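You operate a simulated robot arm through the tools that you are given. There is no shell and no other tool. Be economical: measure what you need, move in short steps, check, and stop when the job is done.

The job below is to be done with a simulated robot arm. You get a single attempt, and the scene is never put back.

Task
Put one of the steel weights from the cart top on the board ply there.
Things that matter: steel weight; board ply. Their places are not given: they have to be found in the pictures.

The check looks at the end state, three seconds after you hand in, the way a careful person would. Anything else that was tipped, shoved, dropped, spilled or broken makes it a failure.

Robot
A 6-joint arm with a two-finger parallel gripper, fixed in place. Base frame: the origin is at the foot of the arm, x ahead of it, y to its left, z up; the work surface is at about z = 0. Lengths are in cm, angles in degrees, forces in N, time in s.
With the tool pointing down near the work surface it reaches from about 14 to 58 cm from the base axis. Its first joint turns from -66.0 to 66.0 degrees. Payload 2.1 kg.
The tool frame sits at the grasp point between the pads (the TCP): z along the fingers, y along the line on which they close. The tips reach 3 cm beyond it. Largest opening 9.4 cm; finger width 2.8, thickness 1; the body of the gripper, 5 by 9.6 cm, starts 5.5 cm behind the TCP.
Orientation is told as [roll, pitch, yaw] about the base's x, y, z axes, in that order, counted from this pose: with the fingers straight down and closing along the base's y, the tool's x points along the base's -x, its y along +y and its z along -z.

Tools
- The arm moves only by the tool drive_tool. Its argument "deltas" is a list of rows, each a list of 5 numbers: the opening in per cent of the stroke, from 0 (shut) to 100 (fully open), then the shift along the tool's x, y, z in m, then the turn about the tool's z in degrees. In form: [[jaw, x, y, z, spin], ...]. A call has 1 to 12 rows; each row shifts and turns the commanded pose from where the row before left it, along the tool's axes as they then stand. Each row takes 0.2 s and may step no farther than 5 cm and 8.6 degrees from the row before; otherwise, or with a gripper value out of range, the whole call is refused. Where a pose cannot be reached the arm comes as near as it can. A force on the tool above 40 N (or 10 N above the force at the start of the call, whichever is more), or a blocked arm, ends the call early, and 0.2 s more pass. The fingers move at their own pace (about 7.2 cm/s each) and stop on an object; they squeeze with about 30 N. The grip force told is the motor's: it shows also when the fingers shut on nothing. Time passes only in rows, and 0.2 s behind the last, so rows that do not move let the fingers close. It gives the time, the measured TCP pose, the force on the tool (base axes), the opening and the grip force at its end, in the units of the frame above (readings bear some noise).
- Cameras (640 x 400 px; columns grow to the right, rows downward): "scene" is fixed at [5.55, -37.16, 48.62]; the picture's right is [0.79, -0.61, 0.00], its down [-0.34, -0.44, -0.83] and it looks along [0.51, 0.66, -0.55] (base axes); focal length 325 px, centre (320, 200). "wrist" rides on the gripper at [-3.7, 0, -5.8] in the tool frame; the picture's right is [0.00, -1.00, 0.00], its down [0.97, 0.00, -0.24] and it looks along [0.24, 0.00, 0.97] (tool axes); focal length 218 px, centre (320, 200).
- capture(camera): a new picture of that camera. No time passes.
- pixel_to_xyz(camera, pixels): for up to 12 pixels [column, row] of the newest picture of that camera ("zoom" is the newest enlarged one), the place [x, y, z] in the base frame of the surface seen there, good to about 0.2 cm. No time passes.
- close_up(camera, box): a new picture of the part [left, top, right, bottom] of that camera's present view, enlarged. No time passes.
- finish_job(): hands the job in; it is judged then, once.

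Work in short steps. Measure before you move; look again where a grasp or a placing could have gone wrong, and mend it. You have 60 turns and 22 pictures in all, those below and enlarged ones among them. Open the gripper and draw the arm clear of the work before you hand the job in, unless the task says otherwise; then end with one line.

The tools are called as a command line: name --pt "numbers of a row" for each row, then --argument value for the rest, lists and objects as JSON in quotes. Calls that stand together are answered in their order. drive_tool: Moves the arm, as the interface text tells. Its arguments: {"type":"object","properties":{"deltas":{"type":"array","items":{"type":"array","items":{"type":"number"}}}},"required":["deltas"]} The other tools are called the same way: capture (camera) takes a picture; pixel_to_xyz (camera, pixels) gives the place of the surface under pixels of a picture; close_up (camera, box) takes an enlarged picture of a part of a camera's view; finish_job () hands the job in.

At the start:

```text
t: 0.0
eef_pos: [37.21, -2.68, 32.0]
ee_rot: [0.0, -0.1, -0.1]
wrist_force: [-0.7, -0.9, -0.6]
finger_gap: 9.38
finger_force: 0.0
```

scene: 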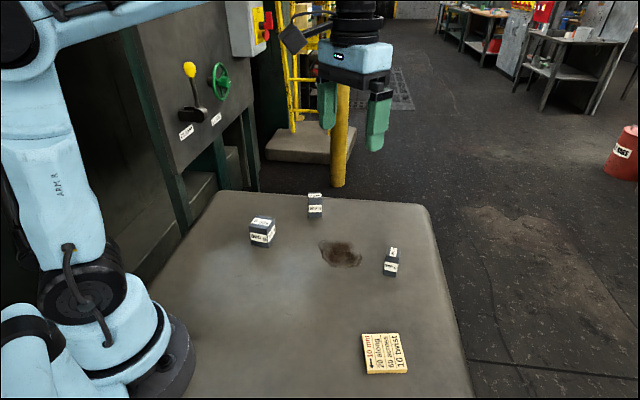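
wrist: 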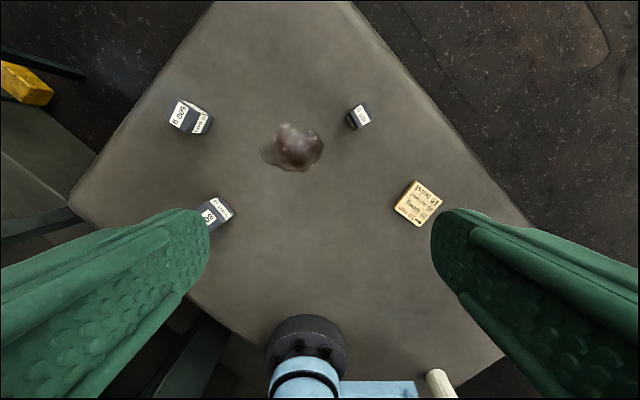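

The scene shows three dark labelled blocks and one board with writing at (384,353). I enlarge the views to read the labels.

close_up --camera "scene" --box '[345, 320, 425, 385]'

close_up --camera "scene" --box '[240, 180, 410, 286]'

close_up --camera "wrist" --box '[380, 170, 460, 235]'

```text
6.15 times, centred on (385, 352) of scene
```

zoom: 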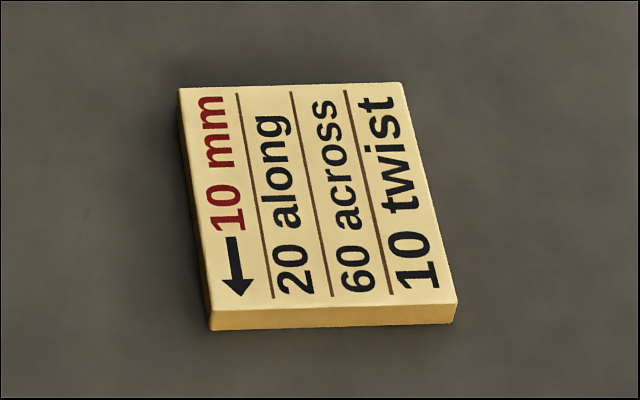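

```text
3.76 times, centred on (325, 233) of scene
```

zoom: 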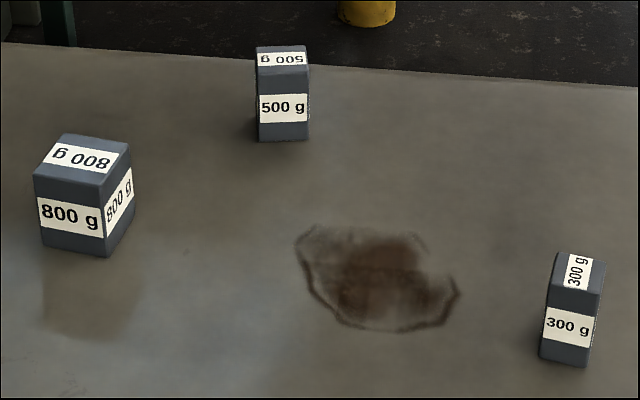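

```text
6.15 times, centred on (420, 202) of wrist
```

zoom: 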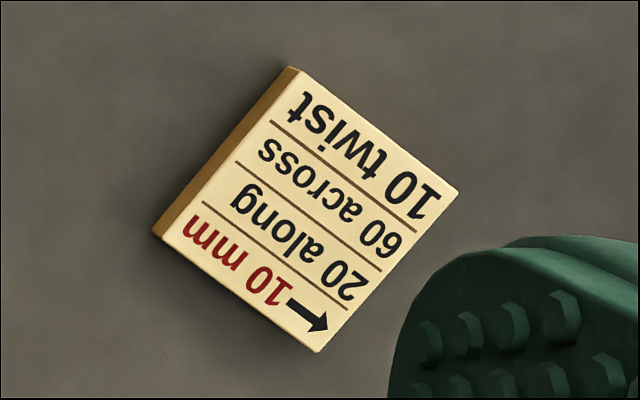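

The weights read 800 g, 500 g and 300 g. The board's print isn't part of the task, so any weight set stably on the board will do. I measure the 300 g weight, which is small and has clear space around it, and the board.

close_up --camera "scene" --box '[340, 235, 440, 385]'

pixel_to_xyz --camera "scene" --pixels '[[363, 335], [405, 335], [408, 371], [368, 372], [385, 353], [340, 300]]'

pixel_to_xyz --camera "wrist" --pixels '[[362, 115], [364, 106], [370, 120], [358, 126], [418, 204], [418, 182], [441, 200], [419, 225], [400, 208]]'

```text
2.67 times, centred on (390, 310) of scene
```

zoom: 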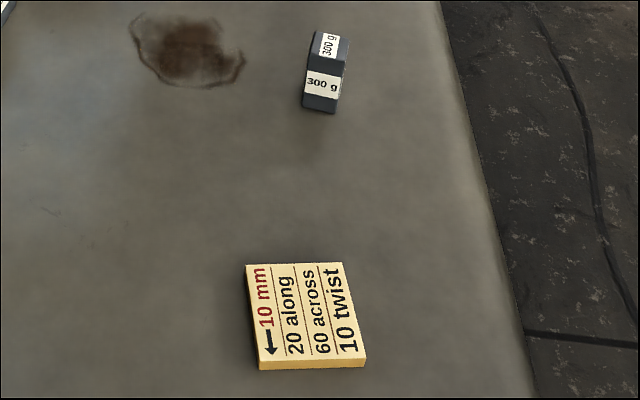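

```text
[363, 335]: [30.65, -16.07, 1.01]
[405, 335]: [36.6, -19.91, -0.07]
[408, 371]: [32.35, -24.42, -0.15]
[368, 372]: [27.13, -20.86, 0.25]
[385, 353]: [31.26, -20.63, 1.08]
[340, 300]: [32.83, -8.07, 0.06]
```

```text
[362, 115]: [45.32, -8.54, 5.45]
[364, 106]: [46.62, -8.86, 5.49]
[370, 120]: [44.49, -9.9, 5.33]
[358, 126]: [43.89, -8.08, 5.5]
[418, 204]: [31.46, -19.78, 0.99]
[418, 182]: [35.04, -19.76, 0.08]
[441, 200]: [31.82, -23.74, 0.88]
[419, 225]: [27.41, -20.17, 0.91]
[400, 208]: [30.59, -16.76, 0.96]
```

The board's top is at z≈1.0, about 5.7 cm square and centred near (31.3,-20.0). The 300 g weight stands 5.5 cm tall near (45.2,-8.7). I enlarge it in the wrist view to get its orientation and size.

close_up --camera "wrist" --box '[334, 94, 382, 136]'

```text
9.52 times, centred on (358, 115) of wrist
```

zoom: 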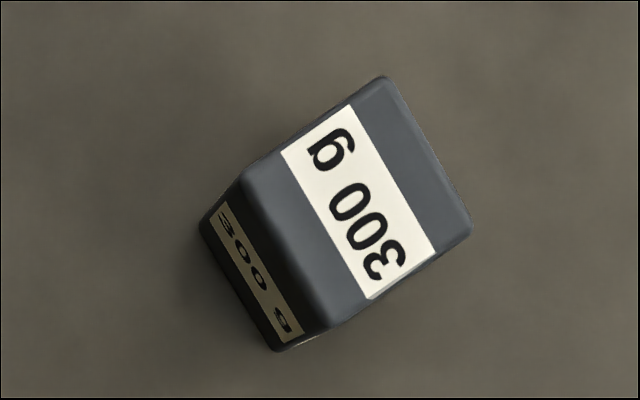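

Its top face has corners near (385,85), (465,228), (318,325) and (247,175) in the zoom. I get their positions.

pixel_to_xyz --camera "zoom" --pixels '[[383, 90], [460, 225], [318, 318], [250, 180], [355, 205], [316, 132], [428, 160], [390, 275], [284, 250]]'

```text
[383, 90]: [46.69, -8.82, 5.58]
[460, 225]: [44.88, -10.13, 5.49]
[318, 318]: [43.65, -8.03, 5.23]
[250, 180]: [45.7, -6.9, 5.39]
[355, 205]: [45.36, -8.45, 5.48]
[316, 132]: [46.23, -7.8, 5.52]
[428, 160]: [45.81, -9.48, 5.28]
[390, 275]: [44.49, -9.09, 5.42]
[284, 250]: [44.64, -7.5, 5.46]
```

The weight's centre is about (45.25,-8.5), it is about 2.4 cm square and turned about 30°. I move above it, leave the tips at z≈9, and turn the tool to yaw 30.

drive_tool --pt "100 -0.01005 -0.00728 0.025 0" --pt "100 -0.01005 -0.00728 0.025 0" --pt "100 -0.01005 -0.00728 0.025 0" --pt "100 -0.01005 -0.00728 0.025 0" --pt "80 -0.01005 -0.00728 0.025 0" --pt "80 -0.01005 -0.00728 0.025 0" --pt "80 -0.01005 -0.00728 0.025 0" --pt "80 -0.01005 -0.00728 0.025 0" --pt "80 0 0 0 -7.5" --pt "80 0 0 0 -7.5" --pt "80 0 0 0 -7.5" --pt "80 0 0 0 -7.5"

capture --camera "wrist"

```text
t: 2.6
eef_pos: [45.56, -8.48, 11.84]
ee_rot: [0.1, -0.1, 30.0]
wrist_force: [-0.1, -0.5, 0.1]
finger_gap: 7.52
finger_force: 0.0
```

```text
14 pictures are left
```

wrist: 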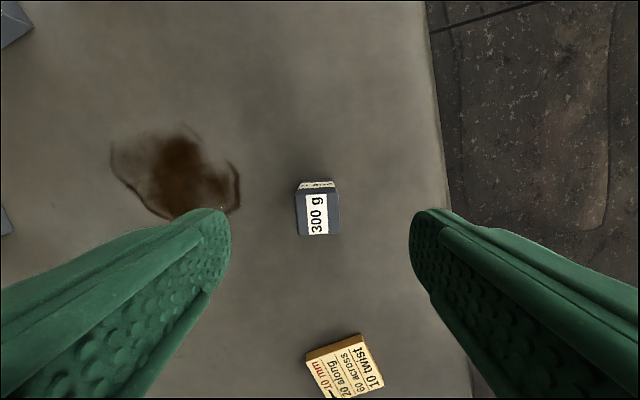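

The weight is at (318,212), nearly square to the jaws. I measure its top face for a last correction.

pixel_to_xyz --camera "wrist" --pixels '[[300, 192], [336, 192], [338, 232], [301, 233], [318, 212], [345, 360]]'

```text
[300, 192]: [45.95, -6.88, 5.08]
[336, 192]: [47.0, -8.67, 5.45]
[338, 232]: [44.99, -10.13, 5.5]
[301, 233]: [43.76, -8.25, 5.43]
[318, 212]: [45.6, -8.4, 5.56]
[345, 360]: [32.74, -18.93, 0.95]
```

The centre is about (45.42,-8.48), so the tool is within 0.15 cm. I descend to z≈3.7 with a tiny correction.

drive_tool --pt "80 0.0012 0.0007 0.02 0" --pt "80 0 0 0.02 0" --pt "80 0 0 0.02 0" --pt "80 0 0 0.013 0" --pt "80 0 0 0.0085 0" --pt "80 0 0 0 0"

capture --camera "wrist"

```text
t: 4.0
eef_pos: [45.5, -8.47, 3.7]
ee_rot: [0.0, 0.0, 30.0]
wrist_force: [0.8, 0.5, 0.1]
finger_gap: 7.52
finger_force: 0.1
```

```text
13 pictures are left
```

wrist: 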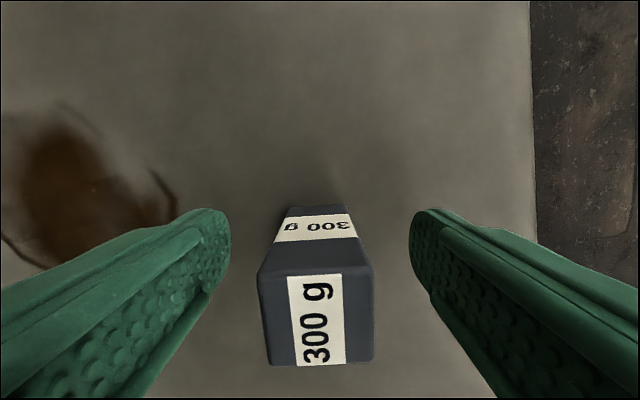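

The weight sits between the fingers, so I close and check the grip.

drive_tool --pt "0 0 0 0 0" --pt "0 0 0 0 0" --pt "0 0 0 0 0" --pt "0 0 0 0 0"

```text
t: 5.0
eef_pos: [45.4, -8.34, 3.85]
ee_rot: [0.0, -0.1, 30.0]
wrist_force: [-0.2, -0.1, 0.7]
finger_gap: 3.08
finger_force: 30.4
```

The grip holds with 30 N, but the 3.08 cm gap is wider than the 2.4 cm I estimated. I lift 3 cm and look.

drive_tool --pt "0 0 0 -0.01 0" --pt "0 0 0 -0.01 0" --pt "0 0 0 -0.01 0" --pt "0 0 0 0 0"

capture --camera "wrist"

close_up --camera "scene" --box '[340, 160, 460, 290]'

```text
t: 6.0
eef_pos: [45.22, -8.59, 6.87]
ee_rot: [-0.1, 0.0, 30.0]
wrist_force: [-0.7, -0.5, -3.1]
finger_gap: 3.04
finger_force: 30.3
```

```text
12 pictures are left
```

wrist: 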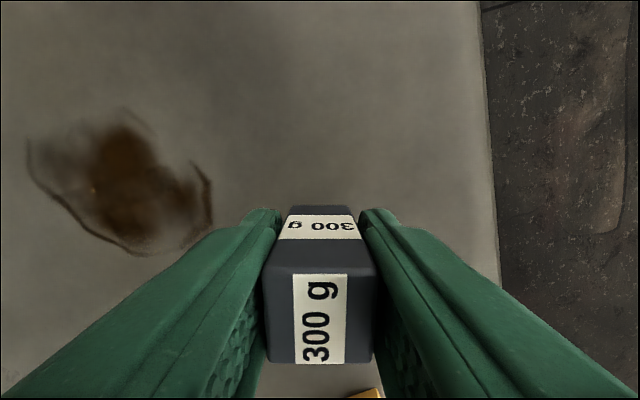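

```text
3.08 times, centred on (400, 225) of scene
```

zoom: 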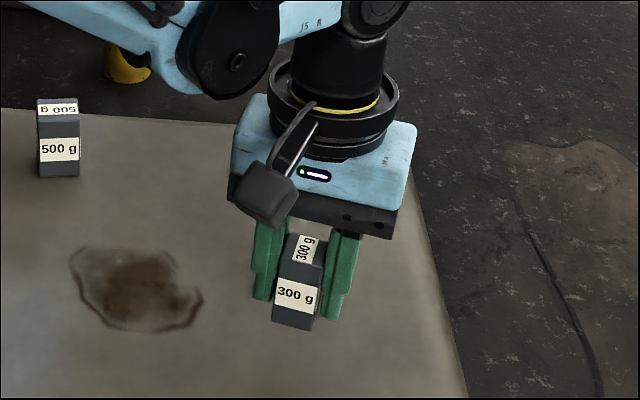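

The weight is held upright and square, and the 3.1 N on the wrist matches 300 g. I raise it and carry it most of the way to the board, then look again.

drive_tool --pt "0 0 0 -0.02 0" --pt "0 0 0 -0.02 0" --pt "0 0.01 -0.0016 0 0" --pt "0 0.02 -0.0032 0 0" --pt "0 0.02 -0.0032 0 0" --pt "0 0.02 -0.0032 0 0" --pt "0 0.02 -0.0032 0 0" --pt "0 0.01 -0.0016 0 0" --pt "0 0 0 0 -7" --pt "0 0 0 0 -7" --pt "0 0 0 0 -7" --pt "0 0 0 0 0"

capture --camera "wrist"

close_up --camera "scene" --box '[335, 310, 431, 390]'

```text
t: 8.6
eef_pos: [37.31, -15.07, 10.64]
ee_rot: [-0.1, -0.1, 51.0]
wrist_force: [-0.1, -0.6, -2.6]
finger_gap: 3.05
finger_force: 29.9
```

```text
10 pictures are left
```

wrist: 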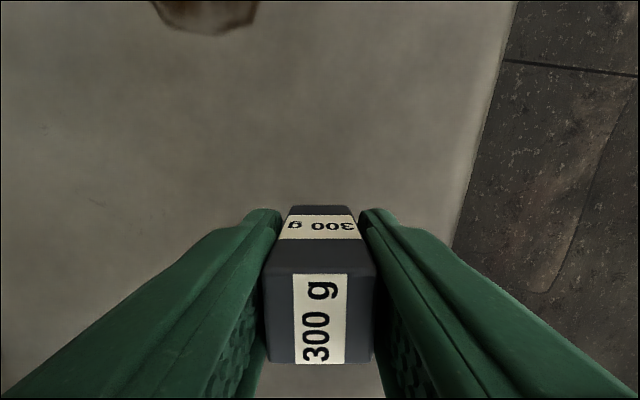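

```text
5.00 times, centred on (383, 350) of scene
```

zoom: 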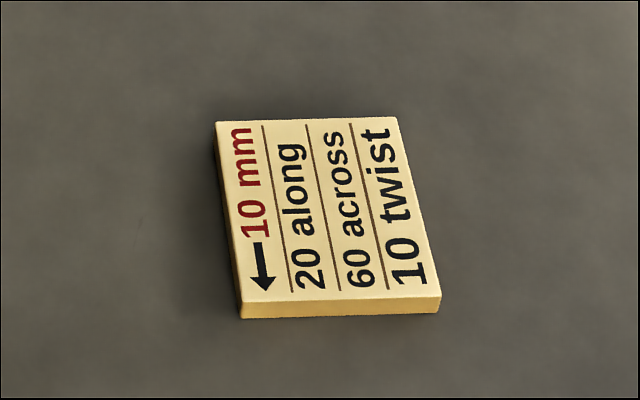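

The board's top corners in the zoom are near (217,123), (396,118), (439,297) and (241,303). I measure just inside them to refine the centre.

pixel_to_xyz --camera "zoom" --pixels '[[221, 126], [393, 121], [434, 294], [244, 299], [320, 205]]'

```text
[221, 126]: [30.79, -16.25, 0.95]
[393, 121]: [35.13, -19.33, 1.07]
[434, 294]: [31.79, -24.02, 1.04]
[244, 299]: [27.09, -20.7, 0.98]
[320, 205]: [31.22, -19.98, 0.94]
```

The board centre is (31.2,-20.07), turned about 53°. I go above it, turn 2° more and lower to about z=7, leaving about 2 cm of clearance.

drive_tool --pt "0 0.01 0.002 0 0" --pt "0 0.0197 0.004 0 0" --pt "0 0.0197 0.004 0 0" --pt "0 0.0197 0.004 0 0" --pt "0 0.0095 0.002 0 -2" --pt "0 0 0 0.015 0" --pt "0 0 0 0.015 0" --pt "0 0 0 0.01 0" --pt "0 0 0 0 0"

capture --camera "wrist"

close_up --camera "scene" --box '[335, 290, 455, 390]'

drive_tool --pt "0 0 0 0 0"

```text
t: 10.6
eef_pos: [31.27, -19.89, 6.87]
ee_rot: [-0.1, -0.1, 53.0]
wrist_force: [1.1, 0.3, -2.4]
finger_gap: 3.05
finger_force: 30.0
```

```text
8 pictures are left
```

wrist: 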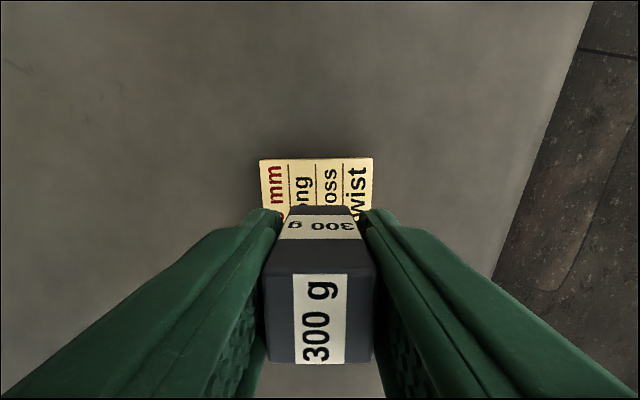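

```text
4.00 times, centred on (395, 340) of scene
```

zoom: 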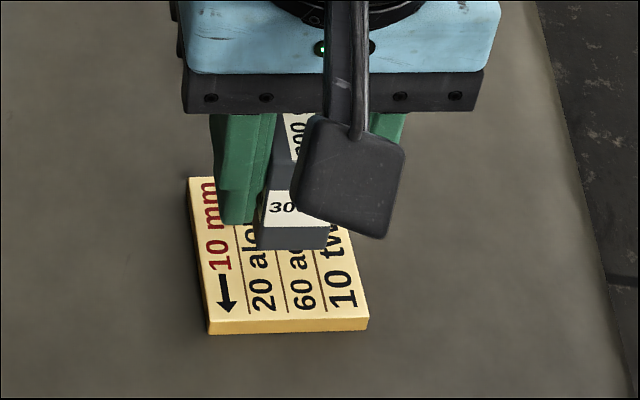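

```text
t: 11.0
eef_pos: [31.19, -19.93, 6.68]
ee_rot: [0.0, 0.0, 53.0]
wrist_force: [-0.2, 0.2, -2.6]
finger_gap: 3.03
finger_force: 30.1
```

The weight is above the board and aligned with it. I lower 1.7 cm, then creep down in 1 mm steps and watch the force.

drive_tool --pt "0 0 0 0.008 0" --pt "0 0 0 0.006 0" --pt "0 0 0 0.003 0" --pt "0 0 0 0 0"

drive_tool --pt "0 0 0 0.001 0" --pt "0 0 0 0 0"

drive_tool --pt "0 0 0 0.001 0" --pt "0 0 0 0 0"

```text
t: 12.0
eef_pos: [31.29, -19.84, 4.97]
ee_rot: [0.0, -0.1, 53.0]
wrist_force: [0.3, -0.6, -3.1]
finger_gap: 3.04
finger_force: 29.7
```

```text
t: 12.6
eef_pos: [31.26, -19.91, 4.87]
ee_rot: [-0.1, -0.1, 53.0]
wrist_force: [0.8, -0.1, -2.8]
finger_gap: 3.07
finger_force: 29.8
```

```text
t: 13.2
eef_pos: [31.2, -19.86, 4.82]
ee_rot: [0.0, -0.1, 53.0]
wrist_force: [-0.3, -0.3, -2.7]
finger_gap: 3.01
finger_force: 30.2
```

There is no contact yet (force still about -2.8), so I keep creeping down.

drive_tool --pt "0 0 0 0.0007 0" --pt "0 0 0 0 0"

close_up --camera "scene" --box '[335, 290, 455, 390]'

```text
t: 13.8
eef_pos: [31.24, -20.02, 4.82]
ee_rot: [0.0, -0.2, 53.0]
wrist_force: [-1.2, 0.5, 5.2]
finger_gap: 3.05
finger_force: 29.8
```

```text
4.00 times, centred on (395, 340) of scene
```

zoom: 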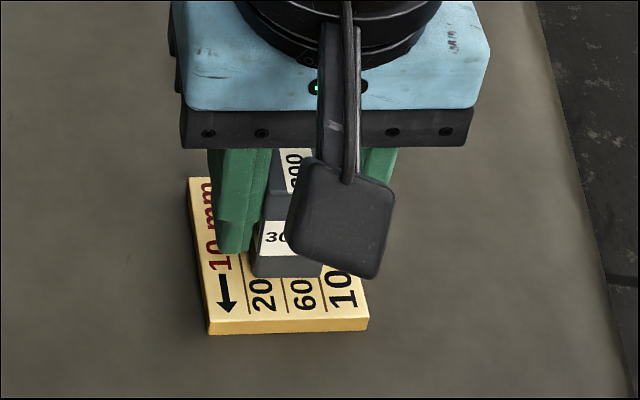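

The force turned to +5.2 N, so the weight rests on the board. I open the fingers, wait, then rise straight up.

drive_tool --pt "50 0 0 0 0" --pt "70 0 0 0 0" --pt "70 0 0 0 0" --pt "70 0 0 -0.01 0" --pt "70 0 0 -0.02 0" --pt "70 0 0 -0.03 0" --pt "70 0 0 -0.03 0" --pt "70 0 0 -0.03 0" --pt "70 0 0 -0.03 0"

drive_tool --pt "70 -0.03 0 -0.02 0" --pt "70 -0.03 0 0 0" --pt "70 -0.03 0 0 0" --pt "70 -0.02 0 0 0" --pt "70 0 0 0 0"

capture --camera "scene"

close_up --camera "scene" --box '[335, 290, 455, 390]'

```text
t: 15.8
eef_pos: [31.33, -19.8, 19.8]
ee_rot: [-0.1, -0.1, 52.9]
wrist_force: [1.1, -0.2, -0.2]
finger_gap: 6.58
finger_force: 0.1
```

```text
t: 17.0
eef_pos: [37.78, -11.1, 21.84]
ee_rot: [-0.1, -0.2, 53.1]
wrist_force: [0.2, -0.3, -0.1]
finger_gap: 6.55
finger_force: 0.0
```

```text
5 pictures are left
```

scene: 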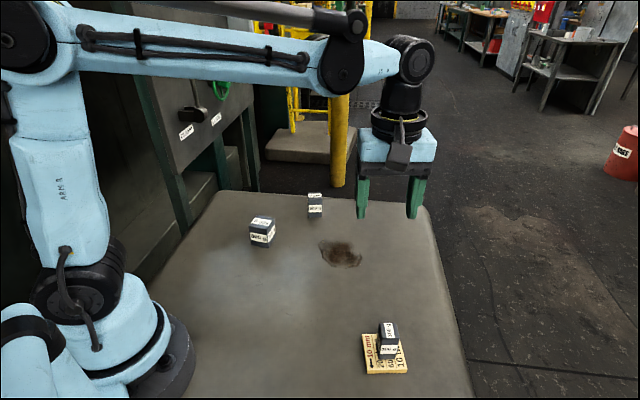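

```text
4.00 times, centred on (395, 340) of scene
```

zoom: 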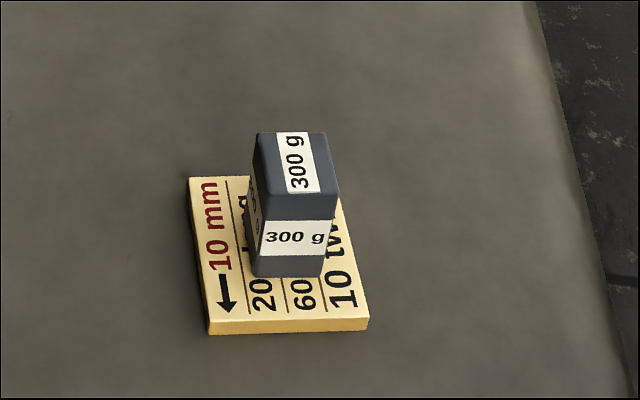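

The 300 g weight stands upright in the middle of the board, and the other weights haven't moved. The arm hides the panel lever at (190,70) in this view, so I back off a bit and check it wasn't touched.

drive_tool --pt "70 0 0 -0.03 0" --pt "70 0 0 -0.03 0" --pt "70 0 0.0 -0.03 8" --pt "70 0 0 -0.01 8" --pt "70 0 0 0 8" --pt "70 0 0 0 8" --pt "70 0 0 0 8" --pt "70 0 0 0 8" --pt "70 0 0 0 5"

capture --camera "scene"

```text
t: 19.0
eef_pos: [37.83, -11.16, 31.68]
ee_rot: [0.0, -0.1, -0.1]
wrist_force: [-0.3, -0.3, 0.5]
finger_gap: 6.59
finger_force: 0.0
```

```text
3 pictures are left
```

scene: 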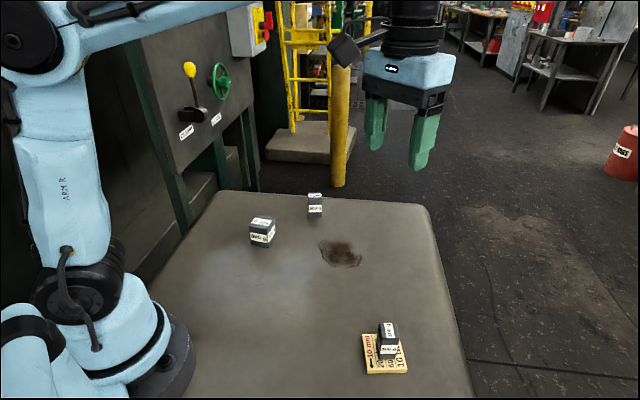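

The lever at (190,70) is as it was at the start, the weight stands on the board, and the arm is clear with the gripper open. I hand the job in.

finish_job

```text
The job is handed in.
```

The 300 g steel weight is standing upright in the middle of the board ply, and nothing else was moved.
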